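You operate a simulated robot arm through the tools that you are given. There is no shell and no other tool. Be economical: measure what you need, move in short steps, check, and stop when the job is done.

You run a simulated robot arm. Do the job below in one go: nothing can be reset, and whatever is moved stays where it is left.

JOB
Test stud lamp 8 at RUN through socket N, then shut down.
Fine: on the stud board, move the plug from socket L into N with the lever off; lever on at 0; end with the slider at 0, lever off; leave the other plugs and the relay keys.
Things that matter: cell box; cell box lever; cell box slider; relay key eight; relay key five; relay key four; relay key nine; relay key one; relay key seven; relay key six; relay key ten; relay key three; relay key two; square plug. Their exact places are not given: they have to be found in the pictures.

The check looks at the end state, three seconds after you hand in, the way a careful person would. Anything else that was tipped, shoved, dropped, spilled or broken makes it a failure.

ROBOT AND FRAMES
A 6-joint arm with a two-finger parallel gripper on a trunk, on a base that drives. Base frame: it is fixed to the floor where the robot stands at the start and does not move with it; the origin is under the middle of the robot, x ahead of it, y to its left, z up. Lengths are in mm, angles in degrees, forces in N, time in s.
With the tool pointing down near the work surface it reaches from about 280 to 800 mm from the robot's upright axis, wherever it stands. Its first joint turns from -166.0 to 166.0 degrees. Places, roughly: cell box [500, -200, 900]; cell box lever [600, -200, 1000]; cell box slider [400, -200, 900]; relay key eight [400, -500, 900]; relay key five [500, -700, 900]; relay key four [500, -600, 900]; relay key nine [400, -600, 900]; relay key one [500, -300, 900]; relay key seven [400, -400, 900]; relay key six [400, -300, 900]; relay key ten [400, -700, 900]; relay key three [500, -500, 900]; relay key two [500, -400, 900]; stud board [500, 100, 900]; stud lamp eight [-2600, -2000, 0]. Payload 3.43 kg.
Tool frame: the origin (TCP) lies between the finger pads and is the grasp point; the fingertips stand 34 mm ahead of it; z points along the fingers, y is the line along which they close. Largest opening 128 mm; finger width 24, thickness 12; the body of the gripper, 48 by 130 mm, starts 96 mm behind the TCP.
Orientation is that of the tool frame in the base frame, as [roll, pitch, yaw] about the fixed x, y, z axes, in that order (R = Rz(yaw) Ry(pitch) Rx(roll)). With the fingers straight down and closing along the base's y, the tool's x points along the base's -x, its y along +y and its z along -z.

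CONTROLS
- The arm moves only by the tool play_rows. Its argument "plan" is a list of rows, each an object of numbers (a shift or turn left out is 0, a gripper value left out holds the last): "claw": the opening in per cent of the stroke, from 0 (shut) to 100 (fully open); "dx", "dy", "dz": the shift along the tool's x, y, z in units of 50 mm (1.0 is 50 mm); "rx", "ry", "rz": the turn, a rotation vector about the tool's x, y, z in units of 8 degrees (1.0 is 8 degrees). In form: [{"claw": .., "dx": .., "dy": .., "dz": .., "rx": .., "ry": .., "rz": ..}, ...]. A call has 1 to 8 rows; each row shifts and turns the commanded pose from where the row before left it, along the tool's axes as they then stand. A call with a number of a shift or a turn outside -1 to 1 is refused whole. A row lasts 0.2 s, in which the tool goes at most 50 mm and 8.6 degrees; a call with a longer step from one row to the next is refused whole, and so is a gripper value outside its range. Where a pose cannot be reached the arm comes as near as it can. A force on the tool above 90 N (or 10 N above the force at the start of the call, whichever is more), or a blocked arm, ends the call early, and 0.2 s more pass. The fingers move at their own pace (about 45 mm/s each) and stop on an object; they squeeze with about 44 N. The grip force told is the motor's: it shows also when the fingers shut on nothing. Time passes only in rows, and 0.2 s behind the last, so rows that do not move let the fingers close. It gives the time, the measured TCP pose, the force on the tool (base axes), the opening and the grip force at its end, in the units of the frame above (readings bear some noise), with the torque about the TCP (base axes, N m) and any sound that the robot's microphone picked up.
- Cameras (640 x 400 px; columns grow to the right, rows downward): "scene" is now at [12, 119.1, 1504.7]; the picture's right is [-0.48, -0.88, 0.00], its down [-0.64, 0.35, -0.68] and it looks along [0.60, -0.33, -0.73] (base axes); focal length 267 px, centre (320, 200). "wrist" rides on the gripper at [76, -11, -160] in the tool frame; the picture's right is [0.15, 0.99, 0.00], its down [-0.88, 0.13, -0.46] and it looks along [-0.45, 0.07, 0.89] (tool axes); focal length 234 px, centre (320, 200).
- camera(camera): a new picture of that camera. No time passes.
- steer(legs): drives the robot by 1 to 6 legs, each [ahead, turn to the left] in mm and degrees, along the robot's own axes; the way and the turn of a leg run together, so that a leg with both is an arc; at most 1500 mm and 180 degrees a leg. The arm and the cameras ride along, it lands a little off, and it stops where it bumps. It gives what a move gives.
- aim_head(pan, tilt): turns the head with the scene camera to pan (to the left, within 155 degrees either way) and tilt (down, from -29 to 69), counted from straight ahead of the robot. It gives what a move gives.
- point_at(camera, pixels): for up to 12 pixels [column, row] of the newest picture of that camera ("zoom" is the newest enlarged one), the place [x, y, z] in the base frame of the surface seen there, good to about 3 mm. No time passes.
- enlarge(camera, box): a new picture of the part [left, top, right, bottom] of that camera's present view, enlarged. No time passes.
- sign_off(): hands the job in; it is judged then, once.

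Keep the steps short. Do not move on a guess: measure, check each grasp and each placing, and mend mistakes. In all there are 80 turns and 48 pictures (those below and enlarged ones count). Leave the gripper open and the arm clear of the work at the hand-in unless told otherwise, and finish with a single line.

The tools are called by a JSON object that holds its "method" and its "body". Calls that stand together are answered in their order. play_rows: Moves the arm, as the interface text tells. Its arguments: {"type":"object","properties":{"plan":{"type":"array"}},"required":["plan"]} The other tools are called the same way: steer (legs) drives the base; aim_head (pan, tilt) turns the head that bears the scene camera; camera (camera) takes a picture; point_at (camera, pixels) gives the place of the surface under pixels of a picture; enlarge (camera, box) takes an enlarged picture of a part of a camera's view; sign_off () hands the job in.

At the start:

```text
time_s: 0.0
tool_pos: [306.4, -222.2, 1256.8]
orientation: [-179.9, 0.0, 179.9]
ft_force: [-0.3, 0.2, 0.6]
torque: [-0.01, 0.02, -0.02]
finger_gap: 128.0
finger_force: 0.1
robot x, y, heading: [-1.4, -1.3, -0.3]
head pan, tilt: [-28.8, 47.1]
```

scene: 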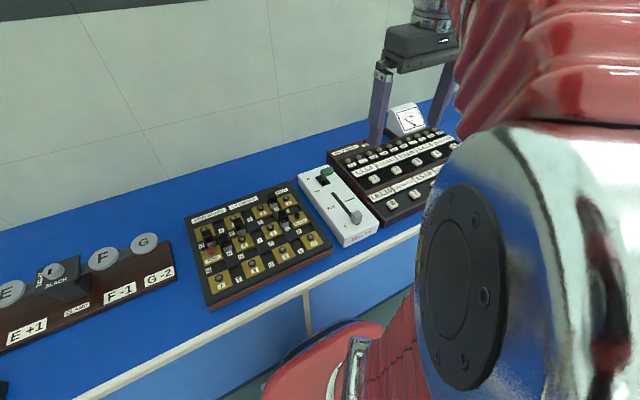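
wrist: 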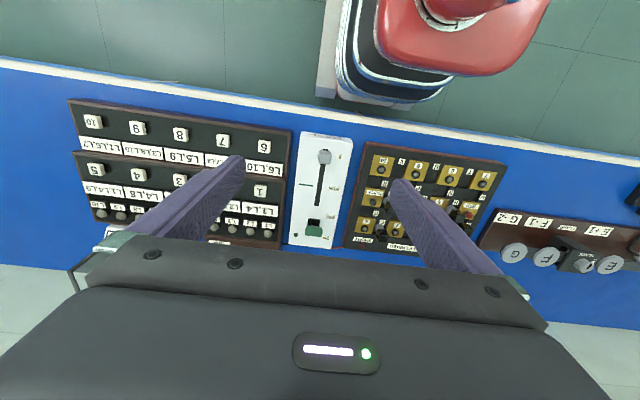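

I see the stud board (scene, around 255,240) and the cell box (around 340,205). I'll enlarge both to read the labels.

{"method": "enlarge", "body": {"camera": "scene", "box": [180, 170, 340, 310]}}

{"method": "enlarge", "body": {"camera": "scene", "box": [290, 90, 460, 250]}}

{"method": "enlarge", "body": {"camera": "wrist", "box": [280, 120, 520, 270]}}

```text
2.86 times, centred on (260, 240) of scene
```

zoom: 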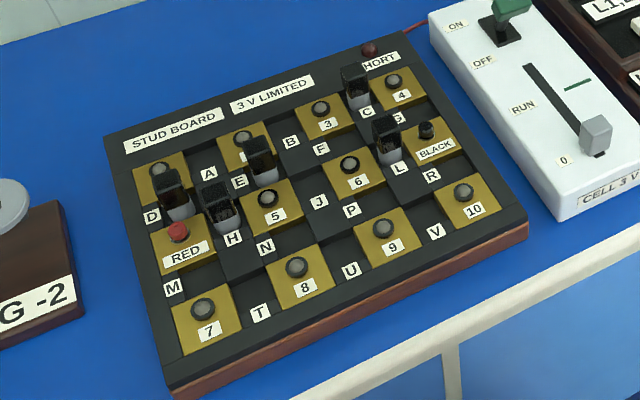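

```text
2.50 times, centred on (375, 170) of scene
```

zoom: 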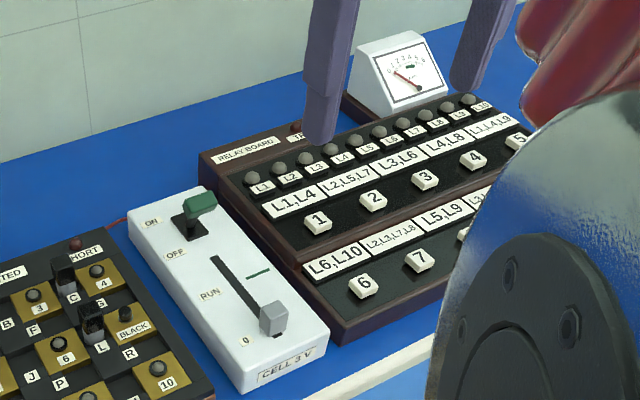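

```text
2.67 times, centred on (400, 195) of wrist
```

zoom: 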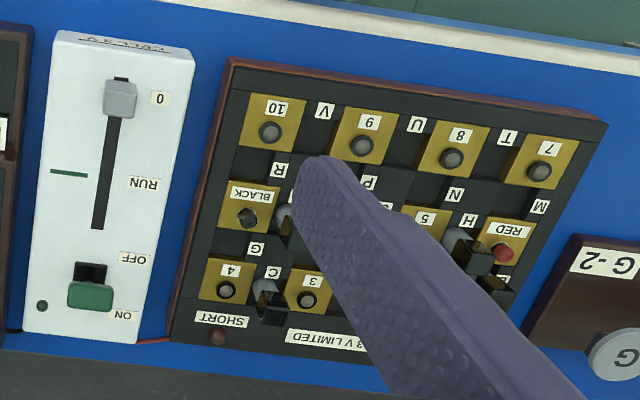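

The slider looks at 0, and plugs sit in D, H, E, C and L. I'll measure rough positions from the newest zoom: slider knob, lever knob, labels, plug L, studs and box corners.

{"method": "point_at", "body": {"camera": "zoom", "pixels": [[120, 90], [90, 293], [456, 197], [452, 160], [270, 131], [362, 145], [246, 217], [225, 290], [310, 300], [65, 60], [265, 290], [440, 180]]}}

{"method": "point_at", "body": {"camera": "scene", "pixels": [[315, 216], [255, 274], [325, 180], [356, 215], [242, 259]]}}

```text
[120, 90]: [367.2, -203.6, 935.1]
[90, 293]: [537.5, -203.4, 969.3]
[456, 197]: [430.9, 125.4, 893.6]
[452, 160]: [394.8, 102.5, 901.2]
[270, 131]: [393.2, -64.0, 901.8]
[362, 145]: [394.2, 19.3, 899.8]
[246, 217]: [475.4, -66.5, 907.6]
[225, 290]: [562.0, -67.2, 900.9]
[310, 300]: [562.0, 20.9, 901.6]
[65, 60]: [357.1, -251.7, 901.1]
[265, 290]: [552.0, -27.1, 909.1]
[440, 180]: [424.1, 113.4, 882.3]
```

```text
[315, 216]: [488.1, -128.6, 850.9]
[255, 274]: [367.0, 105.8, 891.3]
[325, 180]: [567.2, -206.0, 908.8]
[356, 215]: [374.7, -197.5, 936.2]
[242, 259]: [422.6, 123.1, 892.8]
```

Stud pitch is about 84 mm: L is near (477,-22) and N near (435,103). Next I'll bring the wrist camera closer to the cell box to read the lever state.

{"method": "play_rows", "body": {"plan": [{"claw": 100, "dx": -0.6, "dy": 0.1, "dz": 0.6}, {"dx": -0.6, "dy": 0.1, "dz": 0.6}, {"dx": -0.6, "dy": 0.1, "dz": 0.6}, {"dx": -0.6, "dy": 0.08, "dz": 0.6}, {"dx": -0.28, "dz": 0.5}]}}

{"method": "camera", "body": {"camera": "wrist"}}

{"method": "enlarge", "body": {"camera": "scene", "box": [290, 150, 390, 250]}}

```text
time_s: 1.2
tool_pos: [440.7, -201.7, 1113.1]
orientation: [-179.9, 0.0, 179.9]
ft_force: [-0.4, -1.1, 0.5]
torque: [-0.04, -0.01, -0.01]
finger_gap: 127.9
finger_force: 0.1
robot x, y, heading: [-0.8, 2.9, -0.2]
head pan, tilt: [-28.8, 47.1]
```

```text
42 pictures are left
```

wrist: 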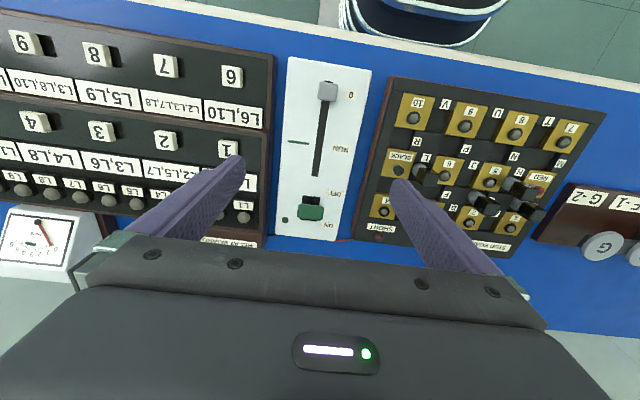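

```text
4.00 times, centred on (340, 200) of scene
```

zoom: 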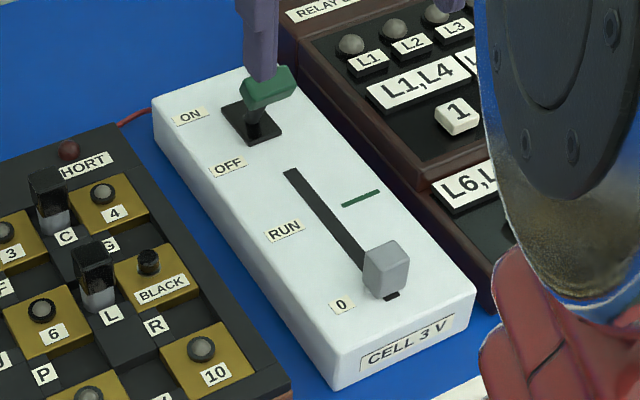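

Now measuring the lever: base plate corners and knob, and the slider slot ends and RUN mark.

{"method": "point_at", "body": {"camera": "zoom", "pixels": [[225, 105], [257, 144], [281, 130], [262, 95], [250, 100], [285, 88], [256, 125], [292, 172], [390, 297], [345, 205], [378, 190], [386, 262]]}}

{"method": "enlarge", "body": {"camera": "wrist", "box": [260, 140, 380, 250]}}

```text
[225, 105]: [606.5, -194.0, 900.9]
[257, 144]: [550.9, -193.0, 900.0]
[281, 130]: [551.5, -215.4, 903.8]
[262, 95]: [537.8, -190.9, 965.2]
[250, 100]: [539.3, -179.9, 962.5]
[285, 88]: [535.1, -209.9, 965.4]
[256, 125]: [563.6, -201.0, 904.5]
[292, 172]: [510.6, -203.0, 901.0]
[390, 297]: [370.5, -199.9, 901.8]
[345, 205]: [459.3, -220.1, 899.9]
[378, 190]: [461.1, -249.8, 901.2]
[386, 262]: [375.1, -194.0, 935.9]
```

```text
3.64 times, centred on (320, 195) of wrist
```

zoom: 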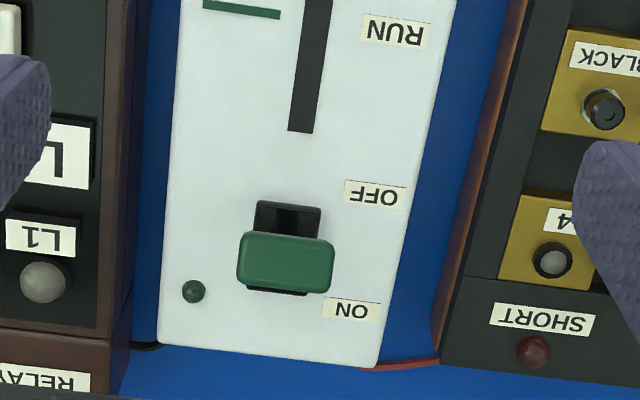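

The lever's plate is centred at x≈578 and its knob is at x≈540, leaning to OFF, so it is off. The slider is at 0. Next I'll move over plug L for a close look.

{"method": "play_rows", "body": {"plan": [{"dx": 0.2, "dy": 0.9}, {"dx": 0.2, "dy": 0.9}, {"dx": 0.2, "dy": 0.9}, {"dx": 0.2, "dy": 0.9, "dz": 0.3}]}}

{"method": "camera", "body": {"camera": "wrist"}}

{"method": "enlarge", "body": {"camera": "wrist", "box": [250, 100, 410, 230]}}

{"method": "enlarge", "body": {"camera": "scene", "box": [200, 190, 300, 270]}}

```text
time_s: 2.2
tool_pos: [399.0, -20.5, 1098.1]
orientation: [-179.9, 0.0, 180.0]
ft_force: [-0.2, -1.2, 0.0]
torque: [0.0, 0.02, -0.01]
finger_gap: 128.1
finger_force: 0.1
robot x, y, heading: [2.1, -1.1, 0.0]
head pan, tilt: [-28.8, 47.1]
```

```text
39 pictures are left
```

wrist: 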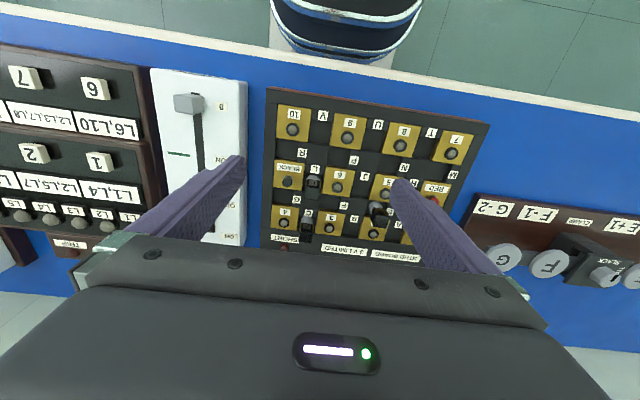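

```text
3.08 times, centred on (330, 165) of wrist
```

zoom: 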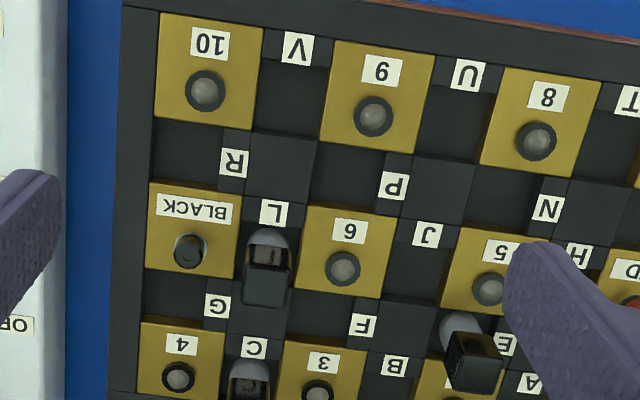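

```text
5.00 times, centred on (250, 230) of scene
```

zoom: 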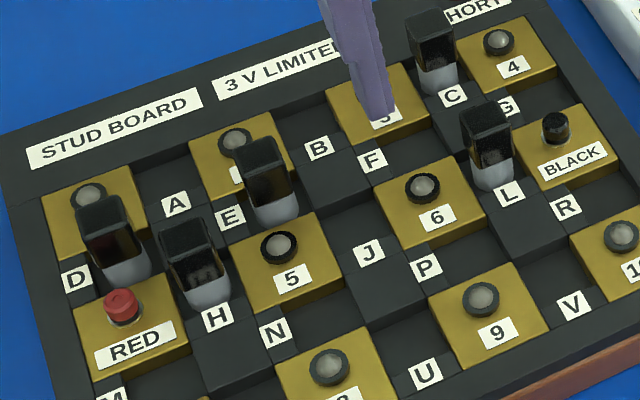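

Plug L is a square block, dark on top with a grey foot. I'll measure it and the recess at N from this scene zoom.

{"method": "point_at", "body": {"camera": "zoom", "pixels": [[486, 117], [464, 109], [495, 103], [509, 123], [473, 132], [492, 178], [310, 305], [325, 300], [340, 315], [290, 318], [280, 247], [422, 187]]}}

{"method": "enlarge", "body": {"camera": "wrist", "box": [290, 140, 350, 210]}}

```text
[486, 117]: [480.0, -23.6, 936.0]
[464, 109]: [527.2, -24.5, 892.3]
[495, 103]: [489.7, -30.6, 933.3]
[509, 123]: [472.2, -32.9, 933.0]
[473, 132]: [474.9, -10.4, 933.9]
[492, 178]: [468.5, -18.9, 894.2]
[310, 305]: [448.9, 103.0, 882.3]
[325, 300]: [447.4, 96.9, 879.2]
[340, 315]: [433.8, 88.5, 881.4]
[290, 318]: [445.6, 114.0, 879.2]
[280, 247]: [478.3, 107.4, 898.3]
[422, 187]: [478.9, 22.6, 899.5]
```

```text
5.71 times, centred on (320, 175) of wrist
```

zoom: 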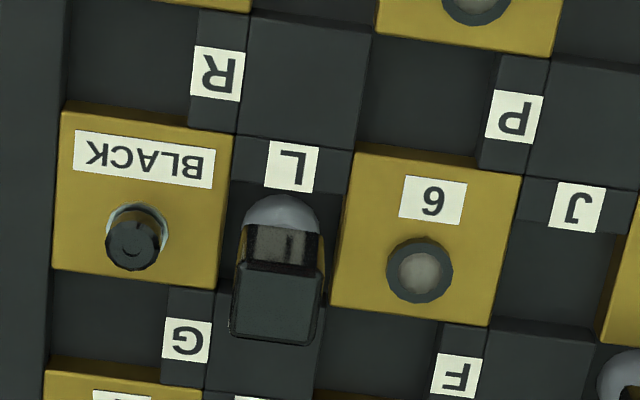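

Plug top is about (481,-22,935). I'll use socket P, which is N's twin, and socket L to find hole extents in this zoom, plus the plug corners.

{"method": "point_at", "body": {"camera": "zoom", "pixels": [[233, 335], [305, 342], [318, 280], [246, 272], [425, 100], [365, 80], [485, 130], [500, 120], [250, 195], [375, 147], [515, 180], [330, 300]]}}

{"method": "point_at", "body": {"camera": "wrist", "pixels": [[402, 146], [347, 139], [388, 165], [401, 159]]}}

```text
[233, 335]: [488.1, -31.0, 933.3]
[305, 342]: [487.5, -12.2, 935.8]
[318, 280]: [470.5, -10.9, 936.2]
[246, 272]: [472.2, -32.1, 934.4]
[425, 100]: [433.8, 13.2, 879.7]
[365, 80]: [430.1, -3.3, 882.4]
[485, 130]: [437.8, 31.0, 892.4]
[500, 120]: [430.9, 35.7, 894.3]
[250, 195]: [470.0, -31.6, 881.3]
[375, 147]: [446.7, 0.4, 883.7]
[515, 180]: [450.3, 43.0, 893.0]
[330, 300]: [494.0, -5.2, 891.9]
```

```text
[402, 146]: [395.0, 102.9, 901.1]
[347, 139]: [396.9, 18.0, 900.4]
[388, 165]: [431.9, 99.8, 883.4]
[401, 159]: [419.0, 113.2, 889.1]
```

The wells may be offset from the stud midlines by the label blocks. I'll move over column y≈103 to look straight at N and at plug E, which has the same kind of socket.

{"method": "play_rows", "body": {"plan": [{"dy": 0.85}, {"dy": 0.85}, {"dy": 0.77}]}}

{"method": "enlarge", "body": {"camera": "wrist", "box": [270, 120, 370, 230]}}

```text
time_s: 3.0
tool_pos: [400.4, 103.7, 1096.9]
orientation: [180.0, 0.0, -180.0]
ft_force: [0.3, 1.0, 0.0]
torque: [-0.01, 0.01, -0.01]
finger_gap: 127.9
finger_force: 0.0
robot x, y, heading: [-2.2, -1.3, -0.0]
head pan, tilt: [-28.8, 47.1]
```

```text
3.64 times, centred on (320, 175) of wrist
```

zoom: 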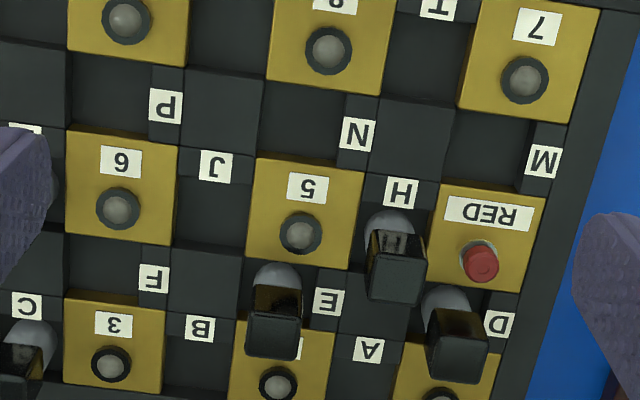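

{"method": "point_at", "body": {"camera": "zoom", "pixels": [[247, 351], [297, 357], [300, 318], [252, 314], [300, 234], [328, 50], [262, 125], [335, 130], [300, 128], [330, 92], [305, 160], [340, 100]]}}

{"method": "point_at", "body": {"camera": "wrist", "pixels": [[338, 155], [353, 157], [356, 144], [347, 149], [358, 150], [386, 195], [373, 195], [402, 193]]}}

```text
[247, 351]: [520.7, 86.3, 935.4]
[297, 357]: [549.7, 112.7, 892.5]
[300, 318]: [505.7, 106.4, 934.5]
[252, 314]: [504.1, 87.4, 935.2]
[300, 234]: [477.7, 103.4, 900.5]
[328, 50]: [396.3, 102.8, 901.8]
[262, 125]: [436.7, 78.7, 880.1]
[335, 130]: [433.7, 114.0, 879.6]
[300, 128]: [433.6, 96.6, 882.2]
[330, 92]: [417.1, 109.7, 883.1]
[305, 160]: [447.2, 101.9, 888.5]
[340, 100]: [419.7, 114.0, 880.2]
```

```text
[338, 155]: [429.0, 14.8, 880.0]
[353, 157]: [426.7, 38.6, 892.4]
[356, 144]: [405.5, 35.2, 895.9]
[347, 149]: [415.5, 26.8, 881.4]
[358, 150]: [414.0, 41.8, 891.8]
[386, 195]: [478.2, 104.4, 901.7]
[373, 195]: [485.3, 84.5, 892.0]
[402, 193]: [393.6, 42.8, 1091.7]
```

Plug E's centre is y≈96.5, so the wells are offset about 7 mm from the label side. N's well is about y 79–115, x 415–449. I'll profile plug E along x, and both plug E and plug H, to learn where plugs sit within wells.

{"method": "point_at", "body": {"camera": "zoom", "pixels": [[273, 275], [273, 288], [273, 300], [273, 310], [273, 320], [273, 340], [273, 352], [273, 358], [273, 364], [243, 345], [300, 345], [280, 384]]}}

{"method": "point_at", "body": {"camera": "zoom", "pixels": [[397, 218], [397, 232], [397, 245], [397, 258], [397, 270], [397, 290], [397, 300], [397, 306], [368, 280], [424, 285], [480, 265], [371, 232]]}}

{"method": "point_at", "body": {"camera": "zoom", "pixels": [[300, 80], [300, 86], [300, 92], [300, 100], [300, 150], [300, 156], [300, 162], [258, 125], [266, 115], [340, 128], [345, 128], [300, 170]]}}

```text
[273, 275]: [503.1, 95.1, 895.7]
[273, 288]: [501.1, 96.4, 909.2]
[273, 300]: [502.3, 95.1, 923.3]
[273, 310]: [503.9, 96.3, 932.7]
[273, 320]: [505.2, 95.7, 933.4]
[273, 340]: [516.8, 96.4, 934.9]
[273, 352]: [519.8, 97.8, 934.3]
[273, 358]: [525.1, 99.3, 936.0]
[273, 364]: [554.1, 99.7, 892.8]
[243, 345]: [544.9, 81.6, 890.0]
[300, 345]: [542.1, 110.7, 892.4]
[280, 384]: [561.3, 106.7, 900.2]
```

```text
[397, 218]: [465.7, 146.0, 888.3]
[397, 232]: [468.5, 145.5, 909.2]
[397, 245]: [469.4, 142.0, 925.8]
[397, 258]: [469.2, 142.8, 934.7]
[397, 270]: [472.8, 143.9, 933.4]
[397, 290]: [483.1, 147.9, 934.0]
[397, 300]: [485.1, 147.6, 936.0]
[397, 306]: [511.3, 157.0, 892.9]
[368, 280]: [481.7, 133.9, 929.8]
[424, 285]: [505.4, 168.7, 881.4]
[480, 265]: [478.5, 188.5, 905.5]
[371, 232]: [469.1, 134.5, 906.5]
```

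```text
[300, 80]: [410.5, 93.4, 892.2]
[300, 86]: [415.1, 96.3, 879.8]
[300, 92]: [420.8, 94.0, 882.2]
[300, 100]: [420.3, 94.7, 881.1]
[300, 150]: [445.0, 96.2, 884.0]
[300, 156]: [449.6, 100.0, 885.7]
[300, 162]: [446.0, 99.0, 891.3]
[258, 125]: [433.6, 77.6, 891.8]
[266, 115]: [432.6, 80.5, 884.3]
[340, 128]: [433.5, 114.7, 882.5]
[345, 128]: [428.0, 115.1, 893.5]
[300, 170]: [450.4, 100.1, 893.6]
```

Plug tops are about 20 mm square. Plug E minus one 84 mm pitch puts N's plug place at about (429.7, 96.5). Plug L is at (479.5,-21.5). I'll move above L and narrow the fingers to about 40 mm to clear lamp 6.

{"method": "play_rows", "body": {"plan": [{"claw": 32, "dx": -0.5, "dy": -0.8}, {"dx": -0.5, "dy": -0.8}, {"dx": -0.58, "dy": -0.9}, {"dz": 0.7}, {"dz": 0.7}, {"dz": 0.4}, {}, {}]}}

{"method": "camera", "body": {"camera": "wrist"}}

{"method": "enlarge", "body": {"camera": "scene", "box": [240, 170, 320, 250]}}

```text
refused: row 3 steps farther than a row can; nothing moved
```

```text
34 pictures are left
```

wrist: 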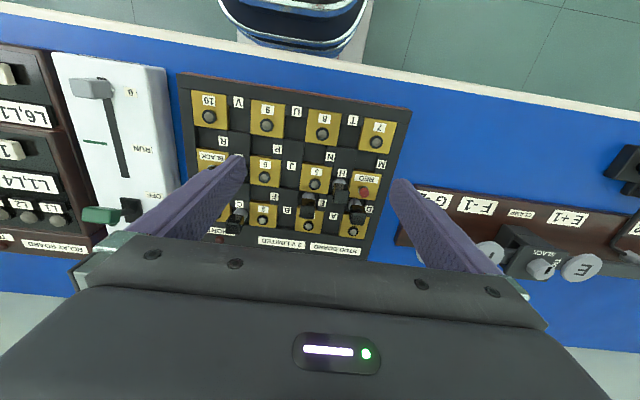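

```text
5.00 times, centred on (280, 210) of scene
```

zoom: 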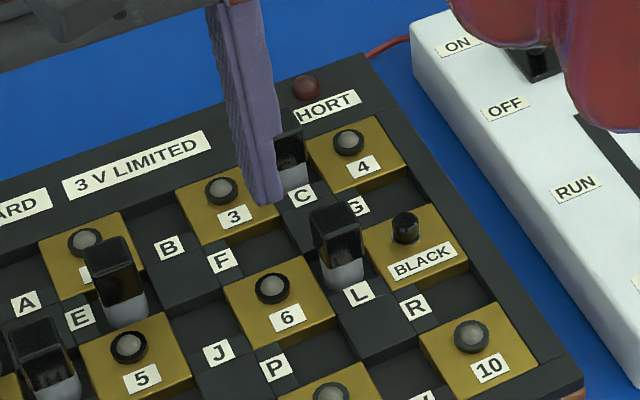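

The step was too long, so I'm splitting it into smaller ones.

{"method": "play_rows", "body": {"plan": [{"claw": 32, "dx": -0.5, "dy": -0.8}, {"dx": -0.5, "dy": -0.8}, {"dx": -0.58, "dy": -0.8}, {"dy": -0.08, "dz": 0.7}, {"dz": 0.7}, {"dz": 0.4}, {}, {}]}}

{"method": "camera", "body": {"camera": "wrist"}}

{"method": "enlarge", "body": {"camera": "scene", "box": [240, 170, 320, 250]}}

```text
time_s: 4.8
tool_pos: [478.6, -24.9, 1007.3]
orientation: [180.0, 0.0, -180.0]
ft_force: [-0.4, -0.1, 0.8]
torque: [-0.01, -0.02, 0.03]
finger_gap: 41.0
finger_force: 0.1
robot x, y, heading: [2.2, 3.1, 0.1]
head pan, tilt: [-28.8, 47.1]
```

```text
32 pictures are left
```

wrist: 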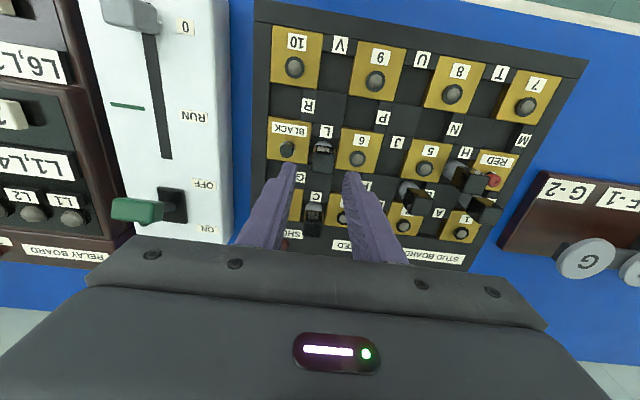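

```text
5.00 times, centred on (280, 210) of scene
```

zoom: 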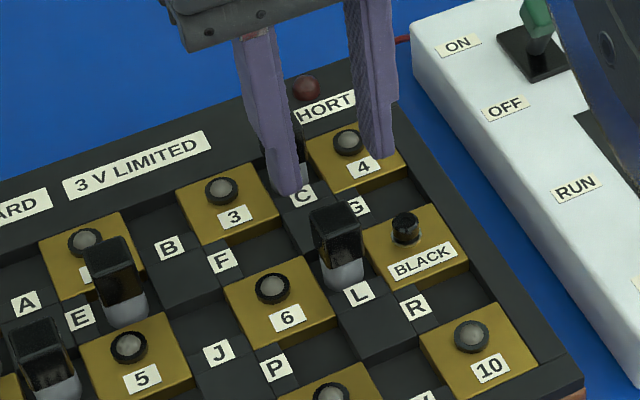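

I'll check plug L against the fingertips from this wrist picture: plug top near (322,160), fingertips near (290,165) and (350,175).

{"method": "point_at", "body": {"camera": "wrist", "pixels": [[312, 163], [331, 165], [322, 155], [322, 163], [292, 170], [346, 180], [292, 166], [349, 174]]}}

{"method": "play_rows", "body": {"plan": [{}]}}

```text
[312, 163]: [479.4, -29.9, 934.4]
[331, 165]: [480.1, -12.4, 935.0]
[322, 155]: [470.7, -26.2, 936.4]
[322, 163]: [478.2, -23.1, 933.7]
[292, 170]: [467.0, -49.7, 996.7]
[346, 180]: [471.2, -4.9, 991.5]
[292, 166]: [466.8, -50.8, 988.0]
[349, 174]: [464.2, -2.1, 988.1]
```

```text
time_s: 5.2
tool_pos: [479.4, -24.3, 1007.1]
orientation: [179.9, 0.0, -179.9]
ft_force: [0.2, -0.9, 0.2]
torque: [0.03, 0.02, -0.01]
finger_gap: 41.1
finger_force: 0.1
robot x, y, heading: [-0.6, 2.6, 0.3]
head pan, tilt: [-28.8, 47.1]
```

The tool is about 3 mm right of the plug. I'll correct dy by +3 mm, lower to z≈940 (tips about 906) and check before closing.

{"method": "play_rows", "body": {"plan": [{"dy": 0.06}, {"dz": 0.5}, {"dz": 0.5}, {"dz": 0.32}, {}]}}

{"method": "enlarge", "body": {"camera": "scene", "box": [240, 170, 320, 250]}}

{"method": "enlarge", "body": {"camera": "wrist", "box": [260, 80, 420, 210]}}

```text
time_s: 6.4
tool_pos: [480.2, -20.8, 941.7]
orientation: [-180.0, -0.1, 180.0]
ft_force: [-0.1, 0.2, 0.7]
torque: [0.01, -0.01, -0.02]
finger_gap: 41.0
finger_force: 0.1
robot x, y, heading: [-2.4, 1.0, -0.2]
head pan, tilt: [-28.8, 47.1]
```

```text
5.00 times, centred on (280, 210) of scene
```

zoom: 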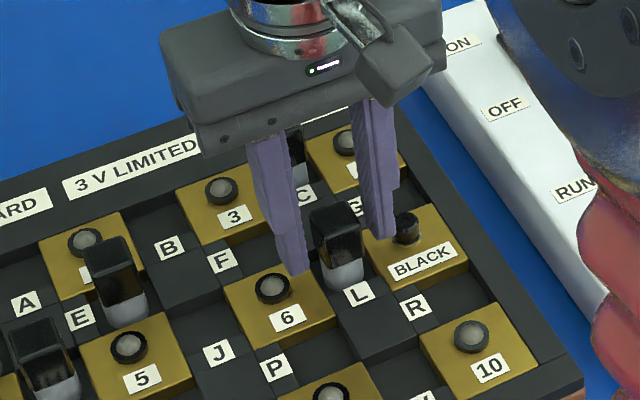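

```text
3.08 times, centred on (340, 145) of wrist
```

zoom: 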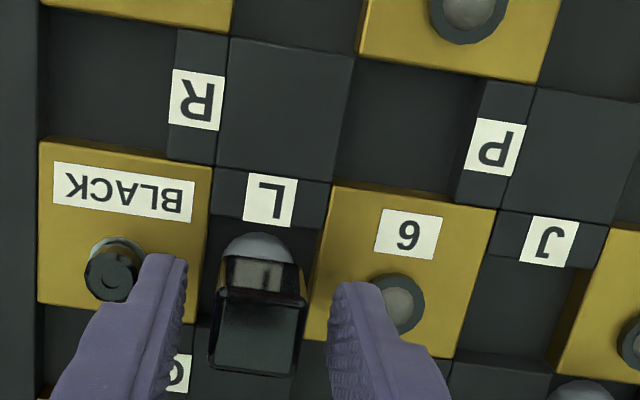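

The plug is centred between the fingers, so I'll close.

{"method": "play_rows", "body": {"plan": [{"claw": 0}, {}, {}, {}]}}

```text
time_s: 7.4
tool_pos: [478.6, -20.2, 940.0]
orientation: [180.0, 0.0, 180.0]
ft_force: [1.3, 0.4, -0.3]
torque: [-0.02, 0.03, 0.02]
finger_gap: 22.9
finger_force: 44.2
robot x, y, heading: [1.6, 0.8, -0.0]
head pan, tilt: [-28.8, 47.1]
```

The grip holds at 22.9 mm with 44 N. I'll lift straight up slowly.

{"method": "play_rows", "body": {"plan": [{"dz": -0.2}, {"dz": -0.2}, {"dz": -0.3}, {"dz": -0.4}, {"dz": -0.5}, {}]}}

{"method": "enlarge", "body": {"camera": "wrist", "box": [240, 80, 440, 230]}}

{"method": "enlarge", "body": {"camera": "scene", "box": [220, 160, 320, 260]}}

```text
time_s: 8.8
tool_pos: [480.3, -19.7, 1023.2]
orientation: [-179.9, 0.0, -180.0]
ft_force: [-0.1, 0.3, -1.7]
torque: [0.03, -0.04, -0.01]
finger_gap: 22.7
finger_force: 44.6
robot x, y, heading: [3.8, 1.7, -0.1]
head pan, tilt: [-28.8, 47.1]
```

```text
2.67 times, centred on (340, 155) of wrist
```

zoom: 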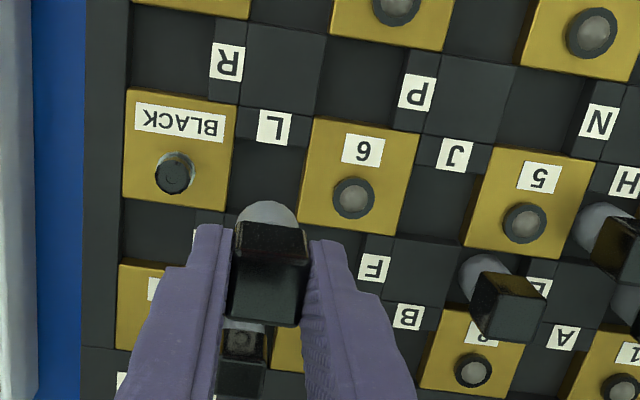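

```text
4.00 times, centred on (270, 210) of scene
```

zoom: 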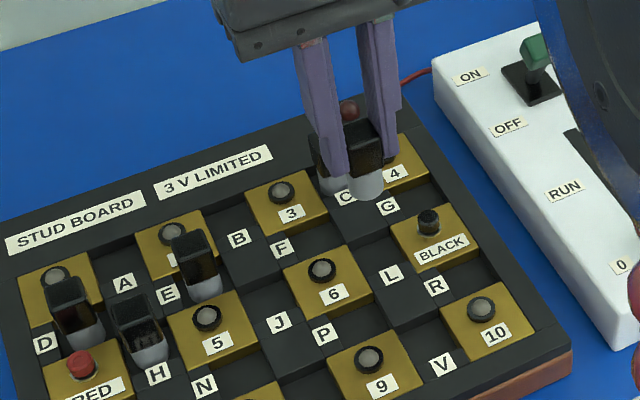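

The plug is out, upright and well held. I'll carry it over N by (-49.5, +117).

{"method": "play_rows", "body": {"plan": [{"dx": 0.33, "dy": 0.78}, {"dx": 0.33, "dy": 0.78}, {"dx": 0.33, "dy": 0.78}, {}, {}]}}

{"method": "enlarge", "body": {"camera": "wrist", "box": [240, 60, 440, 230]}}

{"method": "enlarge", "body": {"camera": "scene", "box": [190, 190, 290, 290]}}

```text
time_s: 10.0
tool_pos: [428.4, 96.5, 1024.0]
orientation: [180.0, 0.1, 179.9]
ft_force: [-0.2, 0.8, -0.7]
torque: [0.0, 0.02, 0.0]
finger_gap: 22.9
finger_force: 44.1
robot x, y, heading: [-0.9, -0.3, 0.1]
head pan, tilt: [-28.8, 47.1]
```

```text
2.35 times, centred on (340, 145) of wrist
```

zoom: 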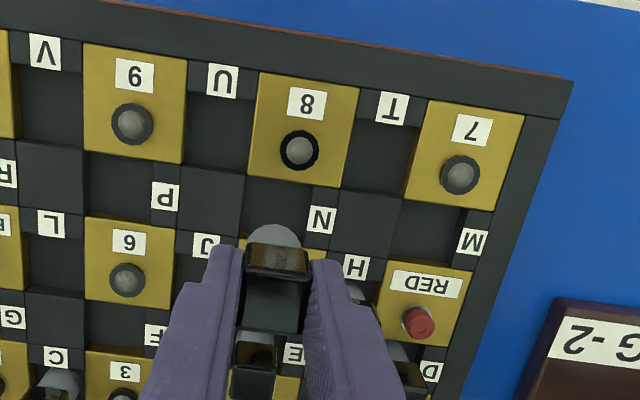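

```text
4.00 times, centred on (240, 240) of scene
```

zoom: 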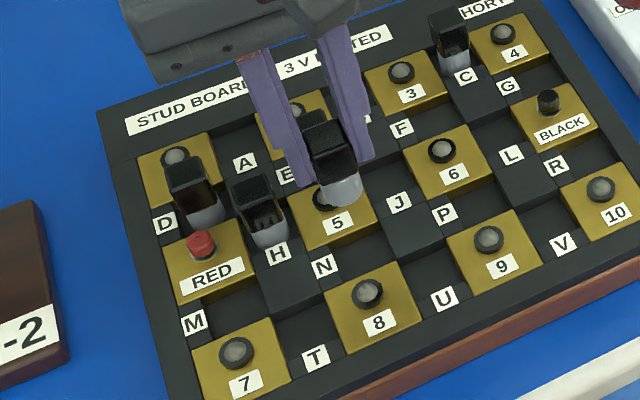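

Positioned over N at (428.4, 96.5). I'll lower about 60 mm and look before seating.

{"method": "play_rows", "body": {"plan": [{"dz": 0.5}, {"dz": 0.4}, {"dz": 0.3}, {}]}}

{"method": "enlarge", "body": {"camera": "wrist", "box": [260, 80, 400, 200]}}

{"method": "enlarge", "body": {"camera": "scene", "box": [210, 200, 290, 280]}}

```text
time_s: 11.0
tool_pos: [431.4, 94.8, 962.5]
orientation: [180.0, 0.0, 179.9]
ft_force: [0.8, -0.4, -0.4]
torque: [-0.04, -0.03, 0.01]
finger_gap: 22.9
finger_force: 44.5
robot x, y, heading: [0.6, 0.6, -0.2]
head pan, tilt: [-28.8, 47.1]
```

```text
3.33 times, centred on (330, 140) of wrist
```

zoom: 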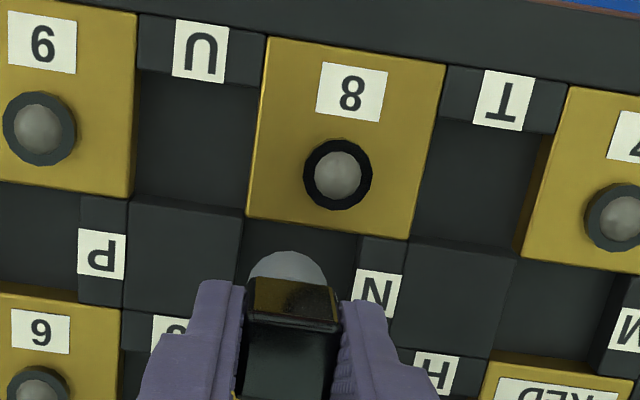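

```text
5.00 times, centred on (250, 240) of scene
```

zoom: 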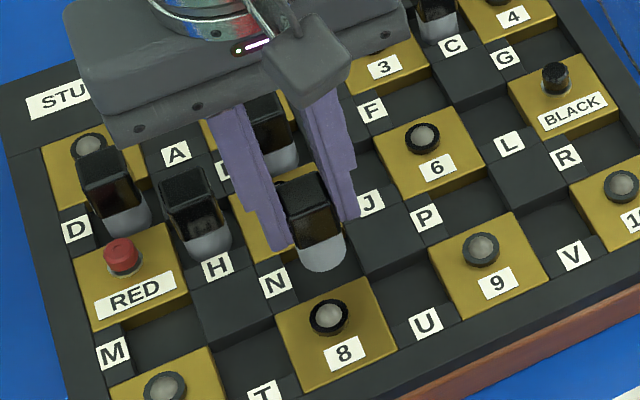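

The foot is lined up with the well. I'll lower slowly to the height it was grasped at (940.5).

{"method": "play_rows", "body": {"plan": [{"dz": 0.15}, {"dz": 0.15}, {"dz": 0.1}, {"dz": 0.04}, {}]}}

{"method": "enlarge", "body": {"camera": "scene", "box": [210, 200, 290, 280]}}

```text
time_s: 12.2
tool_pos: [430.4, 95.9, 941.8]
orientation: [-180.0, 0.1, -180.0]
ft_force: [-4.9, -4.1, 23.0]
torque: [-0.23, 0.27, 0.04]
finger_gap: 22.8
finger_force: 43.9
robot x, y, heading: [5.9, 2.9, 0.1]
head pan, tilt: [-28.8, 47.1]
```

```text
5.00 times, centred on (250, 240) of scene
```

zoom: 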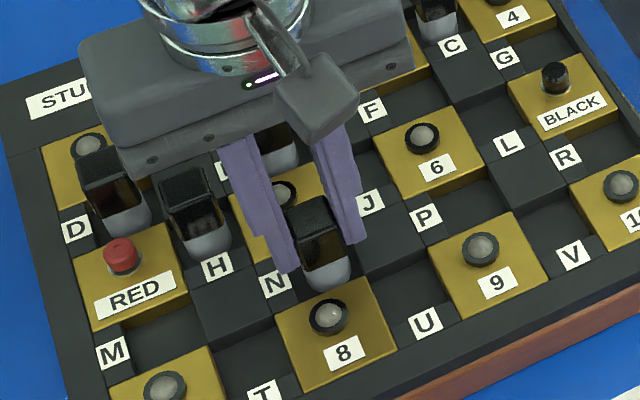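

There's 23 N of contact at z 941.8, about the seated height. I'll measure this plug's top against H's top.

{"method": "point_at", "body": {"camera": "zoom", "pixels": [[308, 213], [300, 225], [325, 225], [315, 235], [325, 285], [185, 185], [200, 240], [330, 262]]}}

```text
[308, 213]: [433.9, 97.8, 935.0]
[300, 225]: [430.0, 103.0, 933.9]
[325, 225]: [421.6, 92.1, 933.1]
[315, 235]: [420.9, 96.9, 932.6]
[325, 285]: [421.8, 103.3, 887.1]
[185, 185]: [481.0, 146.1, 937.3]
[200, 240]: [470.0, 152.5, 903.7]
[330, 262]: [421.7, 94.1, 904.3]
```

The plug's top is about 934.5, like the seated plugs. I'll release to 40 mm, rise and look.

{"method": "play_rows", "body": {"plan": [{"claw": 32}, {}, {}, {"dz": -0.4}, {"dz": -0.8}, {"dz": -0.9}, {"dx": 0.5, "dz": -0.6}]}}

{"method": "enlarge", "body": {"camera": "scene", "box": [200, 190, 290, 280]}}

{"method": "enlarge", "body": {"camera": "wrist", "box": [230, 100, 410, 240]}}

```text
time_s: 13.8
tool_pos: [406.3, 95.7, 1077.2]
orientation: [-179.9, 0.0, 179.9]
ft_force: [0.3, -0.3, 0.0]
torque: [-0.02, 0.06, -0.03]
finger_gap: 41.1
finger_force: 0.0
robot x, y, heading: [-2.0, -1.1, 0.1]
head pan, tilt: [-28.8, 47.1]
```

```text
4.44 times, centred on (245, 235) of scene
```

zoom: 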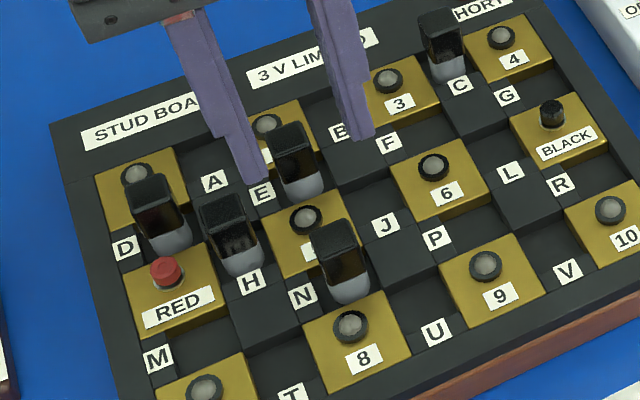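

```text
2.86 times, centred on (320, 170) of wrist
```

zoom: 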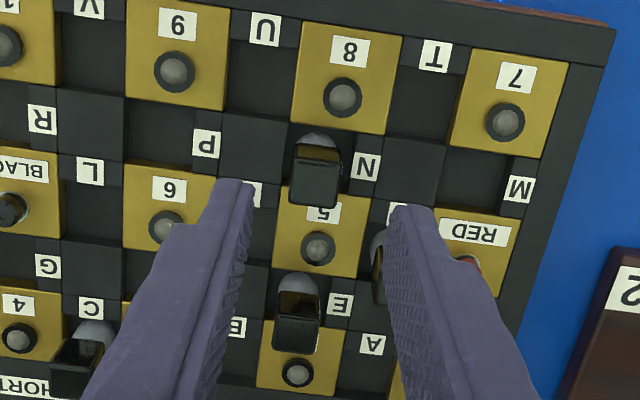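

The plug sits upright in N and the other plugs are untouched. Now I'll close the fingers and go toward the cell box lever.

{"method": "play_rows", "body": {"plan": [{"claw": 0, "dy": -0.95}, {"dy": -0.95}, {"dy": -0.95}, {"dy": -0.95}, {"dy": -0.95}, {"dy": -0.95, "dx": -0.2}, {"dy": -0.2, "dx": -0.8}, {}]}}

{"method": "camera", "body": {"camera": "wrist"}}

{"method": "enlarge", "body": {"camera": "scene", "box": [290, 130, 390, 250]}}

```text
time_s: 15.6
tool_pos: [455.1, -199.1, 1073.7]
orientation: [-180.0, 0.0, 180.0]
ft_force: [0.6, -0.2, -0.1]
torque: [0.03, -0.02, 0.0]
finger_gap: 0.0
finger_force: 33.1
robot x, y, heading: [1.5, 0.4, -0.0]
head pan, tilt: [-28.8, 47.1]
```

```text
19 pictures are left
```

wrist: 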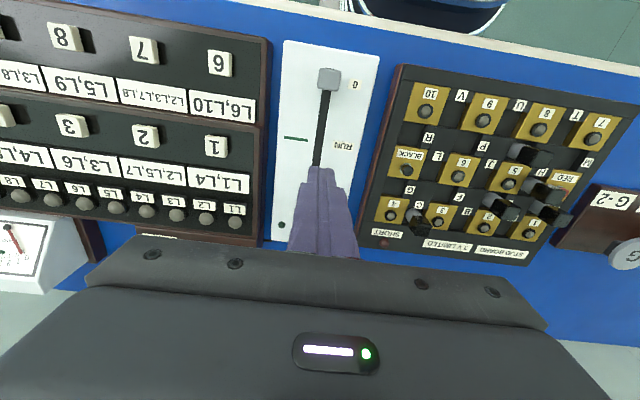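

```text
3.33 times, centred on (340, 190) of scene
```

zoom: 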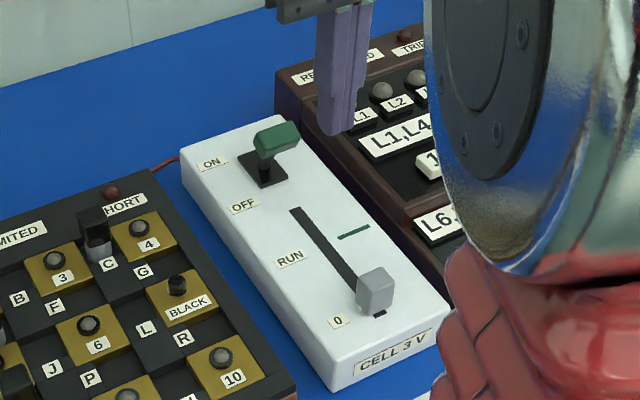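

Measuring lever knob and slider knob in this scene zoom.

{"method": "point_at", "body": {"camera": "zoom", "pixels": [[258, 138], [285, 126], [295, 130], [260, 150], [266, 157], [290, 147], [275, 150], [264, 172], [376, 276], [360, 285], [388, 290], [374, 305]]}}

```text
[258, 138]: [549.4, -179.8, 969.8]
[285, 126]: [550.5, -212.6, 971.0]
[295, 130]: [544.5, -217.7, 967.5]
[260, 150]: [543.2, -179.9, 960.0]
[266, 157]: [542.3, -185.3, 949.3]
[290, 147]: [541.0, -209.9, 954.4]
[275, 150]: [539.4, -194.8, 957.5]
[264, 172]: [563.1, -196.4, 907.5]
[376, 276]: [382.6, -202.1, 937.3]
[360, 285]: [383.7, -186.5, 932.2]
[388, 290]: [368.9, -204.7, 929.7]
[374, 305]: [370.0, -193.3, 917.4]
```

Knob near face is at x≈540 with its top at 970, centred at y≈-200. I'll go down in front of it at x≈505, tips at z≈946.

{"method": "play_rows", "body": {"plan": [{"dx": -0.98, "dy": -0.03}, {"dz": 0.7}, {"dz": 0.7}, {"dz": 0.46}, {}]}}

{"method": "enlarge", "body": {"camera": "scene", "box": [290, 130, 390, 250]}}

```text
time_s: 16.8
tool_pos: [505.1, -199.4, 982.1]
orientation: [180.0, 0.0, 180.0]
ft_force: [-0.2, -0.2, 0.2]
torque: [0.03, 0.02, -0.04]
finger_gap: 0.0
finger_force: 33.0
robot x, y, heading: [0.4, 0.6, -0.1]
head pan, tilt: [-28.8, 47.1]
```

```text
3.33 times, centred on (340, 190) of scene
```

zoom: 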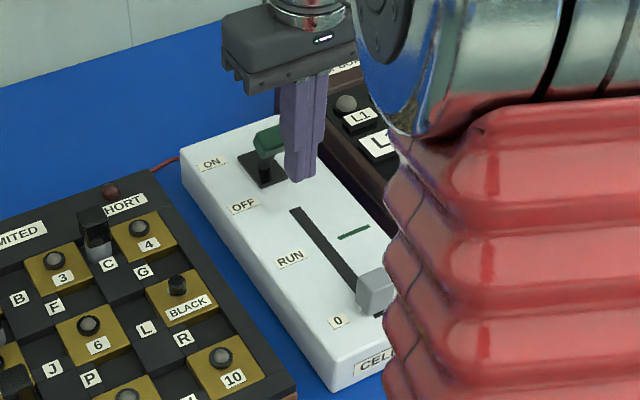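

Fingers are just in front of the knob. Pushing forward in steps toward ON.

{"method": "play_rows", "body": {"plan": [{"dx": -0.4}, {"dx": -0.3}, {"dx": -0.25}, {"dx": -0.2}, {"dx": -0.2}]}}

```text
time_s: 18.0
tool_pos: [571.2, -200.2, 981.3]
orientation: [-180.0, -0.2, 180.0]
ft_force: [-3.5, -0.7, -1.0]
torque: [0.0, 0.15, -0.01]
finger_gap: 0.0
finger_force: 33.3
robot x, y, heading: [-0.7, 0.2, 0.1]
head pan, tilt: [-28.8, 47.1]
```

The lever is moving with light force. I'll push a bit further.

{"method": "play_rows", "body": {"plan": [{"dx": -0.1}, {"dx": -0.1}, {"dx": -0.1}]}}

{"method": "enlarge", "body": {"camera": "scene", "box": [290, 130, 390, 250]}}

```text
time_s: 18.8
tool_pos: [573.1, -199.2, 979.8]
orientation: [179.7, -2.1, 180.0]
ft_force: [-30.1, 2.4, 13.6]
torque: [0.12, 0.67, 0.06]
finger_gap: 0.0
finger_force: 32.7
robot x, y, heading: [-0.8, 2.5, 0.0]
head pan, tilt: [-28.8, 47.1]
stopped in row 3: the force on the tool passed its limit at 94 N (the readings are from after the stop); the commanded pose is now the measured one
```

```text
3.33 times, centred on (340, 190) of scene
```

zoom: 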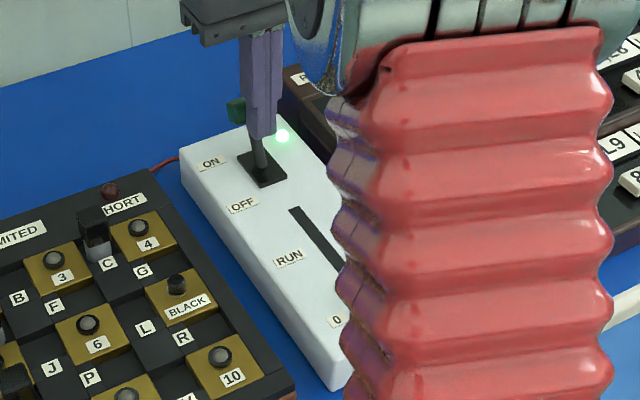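

The lever is ON and the green pilot light is lit. I'll back off, correct the 2° tilt, rise, and open the fingers to about 60 mm for the slider.

{"method": "play_rows", "body": {"plan": [{"dx": 0.4}, {"dx": 0.6, "ry": -0.26}, {"dx": 0.3, "dz": -0.6}, {"dx": 0.6, "dz": -0.7}, {"claw": 48, "dx": 0.9}, {"dx": 0.9}, {}, {}]}}

{"method": "camera", "body": {"camera": "wrist"}}

```text
time_s: 20.6
tool_pos: [390.8, -200.6, 1041.1]
orientation: [179.8, 0.4, 180.0]
ft_force: [0.4, 0.6, 0.0]
torque: [0.03, -0.03, 0.0]
finger_gap: 61.3
finger_force: 0.0
robot x, y, heading: [1.9, -1.3, -0.0]
head pan, tilt: [-28.8, 47.1]
```

```text
15 pictures are left
```

wrist: 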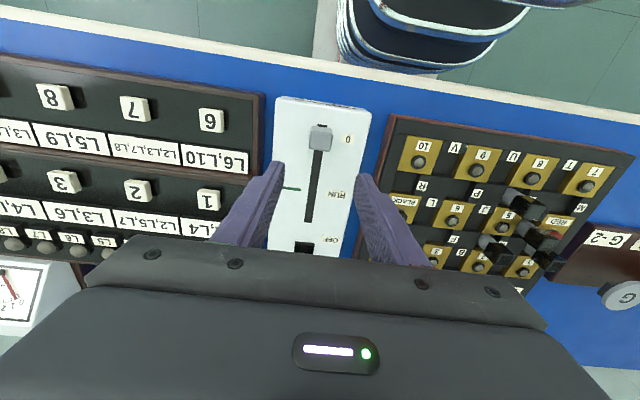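

Measure the slider knob: top corners around (310..332, 126..148), slot, and the green RUN line at (290,188).

{"method": "point_at", "body": {"camera": "wrist", "pixels": [[312, 131], [330, 132], [312, 146], [329, 146], [320, 139], [290, 188], [336, 193], [347, 139], [321, 127], [306, 220]]}}

```text
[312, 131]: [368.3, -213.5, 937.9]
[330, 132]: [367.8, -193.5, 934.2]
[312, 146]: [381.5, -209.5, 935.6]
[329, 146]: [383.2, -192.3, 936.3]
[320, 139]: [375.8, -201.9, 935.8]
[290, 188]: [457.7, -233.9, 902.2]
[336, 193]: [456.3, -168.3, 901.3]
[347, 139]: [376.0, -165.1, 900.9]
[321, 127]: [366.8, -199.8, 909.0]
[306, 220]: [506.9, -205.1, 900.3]
```

Knob centre is (375.5,-202), top z 936; RUN is at x≈460 and 0 at x≈376. I'll go down over the knob with fingers straddling, then close.

{"method": "play_rows", "body": {"plan": [{"dx": 0.31, "dy": -0.03}, {"dz": 0.7}, {"dz": 0.7}, {"dz": 0.5}, {}, {"claw": 0}, {}, {}]}}

```text
time_s: 22.4
tool_pos: [377.5, -202.4, 948.5]
orientation: [179.7, 0.4, 179.8]
ft_force: [1.9, 12.8, -1.5]
torque: [-0.17, -0.3, 0.01]
finger_gap: 26.1
finger_force: 31.8
robot x, y, heading: [3.5, 1.2, -0.1]
head pan, tilt: [-28.8, 47.1]
```

The fingers are on the knob with some side load, so I'll let them settle.

{"method": "play_rows", "body": {"plan": [{}, {"dy": 0.02}, {}]}}

```text
time_s: 23.2
tool_pos: [377.2, -200.3, 949.7]
orientation: [179.8, 0.5, 179.9]
ft_force: [2.1, 6.6, 2.9]
torque: [-0.22, 1.27, -0.15]
finger_gap: 26.0
finger_force: 45.1
robot x, y, heading: [-2.1, -1.3, -0.1]
head pan, tilt: [-28.8, 47.1]
```

The knob is gripped at 26 mm. Sliding +84 mm to RUN.

{"method": "play_rows", "body": {"plan": [{"dx": -0.28}, {"dx": -0.28}, {"dx": -0.28}, {"dx": -0.28}, {"dx": -0.28}, {"dx": -0.28}, {}]}}

{"method": "camera", "body": {"camera": "scene"}}

{"method": "camera", "body": {"camera": "wrist"}}

```text
time_s: 24.8
tool_pos: [461.9, -201.9, 951.8]
orientation: [179.8, 0.3, 180.0]
ft_force: [-1.0, -19.7, -43.9]
torque: [-0.76, -0.12, 0.17]
finger_gap: 25.9
finger_force: 45.1
robot x, y, heading: [-1.6, -0.8, 0.2]
head pan, tilt: [-28.8, 47.1]
```

```text
14 pictures are left
```

scene: 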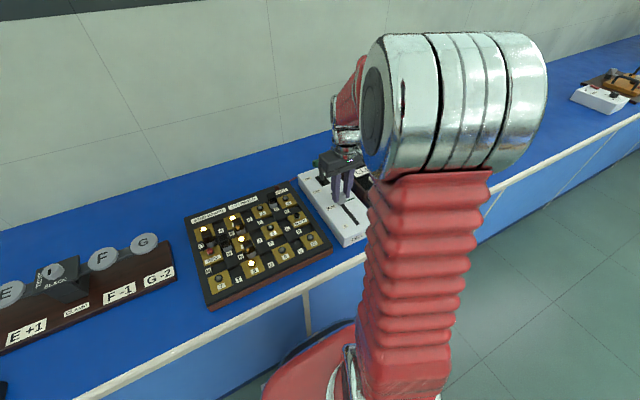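

```text
13 pictures are left
```

wrist: 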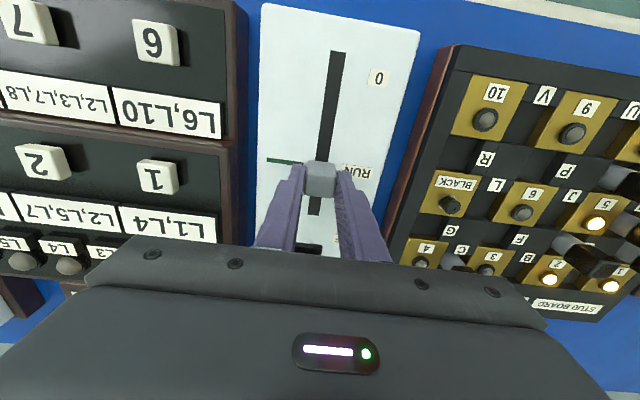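

Lamps look lit. I'll confirm lamp 8 with a zoom and measure the knob against the RUN line.

{"method": "point_at", "body": {"camera": "wrist", "pixels": [[306, 192], [334, 193], [321, 170], [321, 178], [321, 190], [280, 161], [280, 164]]}}

{"method": "enlarge", "body": {"camera": "scene", "box": [185, 150, 385, 310]}}

```text
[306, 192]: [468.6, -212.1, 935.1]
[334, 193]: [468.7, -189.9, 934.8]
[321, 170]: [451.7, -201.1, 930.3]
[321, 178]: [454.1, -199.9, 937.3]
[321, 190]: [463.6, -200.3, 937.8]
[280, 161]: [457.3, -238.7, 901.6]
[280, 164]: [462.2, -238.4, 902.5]
```

```text
2.50 times, centred on (285, 230) of scene
```

zoom: 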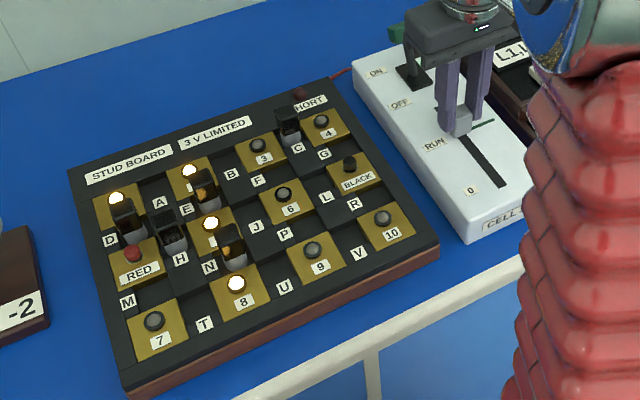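

Lamps 1, 2, 5 and 8 are lit, and the knob is at x≈460.5 on the RUN line. I'll ease the vertical load (2 mm down) and dwell briefly.

{"method": "play_rows", "body": {"plan": [{"dz": 0.04}, {}, {}, {}, {}]}}

```text
time_s: 26.0
tool_pos: [460.9, -201.4, 950.9]
orientation: [179.8, 0.6, 179.9]
ft_force: [0.7, -18.6, 9.3]
torque: [-0.69, 1.15, -0.02]
finger_gap: 25.9
finger_force: 45.1
robot x, y, heading: [-1.3, 3.1, -0.1]
head pan, tilt: [-28.8, 47.1]
```

The load has eased. Sliding back to 0.

{"method": "play_rows", "body": {"plan": [{"dx": 0.28}, {"dx": 0.28}, {"dx": 0.28}, {"dx": 0.28}, {"dx": 0.28}, {"dx": 0.28}, {"dx": 0.04}]}}

```text
time_s: 27.6
tool_pos: [376.6, -200.5, 950.7]
orientation: [179.9, 0.8, 179.9]
ft_force: [13.6, -13.9, 32.8]
torque: [-0.67, -0.06, 0.09]
finger_gap: 26.1
finger_force: 45.1
robot x, y, heading: [-1.5, -0.3, 0.1]
head pan, tilt: [-28.8, 47.1]
```

It's at the end stop (Fx +14 N). I'll release, rise and look.

{"method": "play_rows", "body": {"plan": [{"claw": 48}, {}, {}, {"dz": -0.4}, {"dz": -0.8}, {"dz": -0.9}, {}]}}

{"method": "camera", "body": {"camera": "wrist"}}

```text
time_s: 29.2
tool_pos: [373.4, -201.8, 1055.0]
orientation: [179.7, 0.4, 179.9]
ft_force: [0.2, -0.7, -0.1]
torque: [0.01, 0.01, 0.0]
finger_gap: 61.5
finger_force: 0.1
robot x, y, heading: [-2.3, 2.0, -0.2]
head pan, tilt: [-28.8, 47.1]
```

```text
11 pictures are left
```

wrist: 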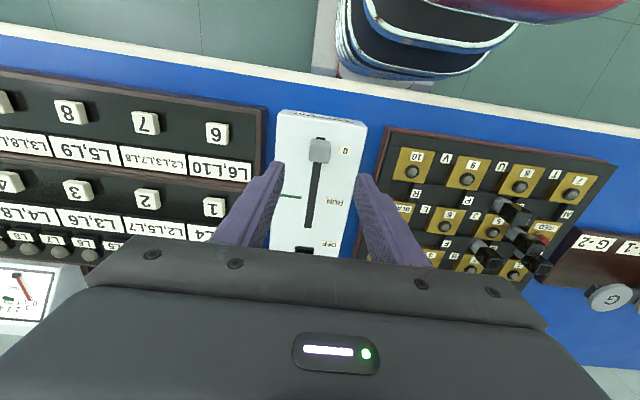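

{"method": "point_at", "body": {"camera": "wrist", "pixels": [[320, 139], [319, 143], [319, 150], [319, 156], [320, 161]]}}

```text
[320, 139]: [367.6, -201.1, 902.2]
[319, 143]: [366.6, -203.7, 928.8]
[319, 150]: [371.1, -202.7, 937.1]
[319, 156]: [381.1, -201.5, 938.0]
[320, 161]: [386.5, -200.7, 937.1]
```

The slider is back at 0 (366–386, as at the start). Now I'll measure the lever in the ON position from the scene.

{"method": "enlarge", "body": {"camera": "scene", "box": [290, 130, 390, 250]}}

```text
3.33 times, centred on (340, 190) of scene
```

zoom: 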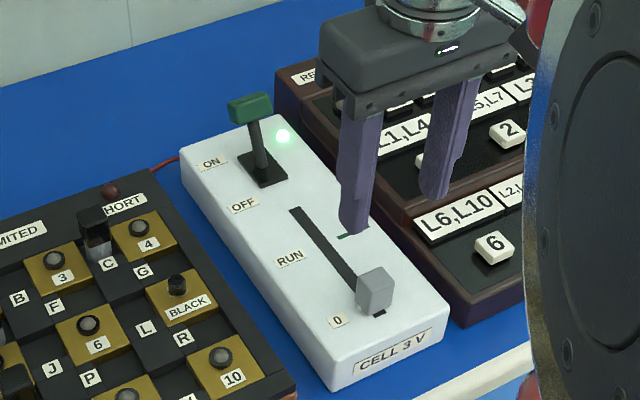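

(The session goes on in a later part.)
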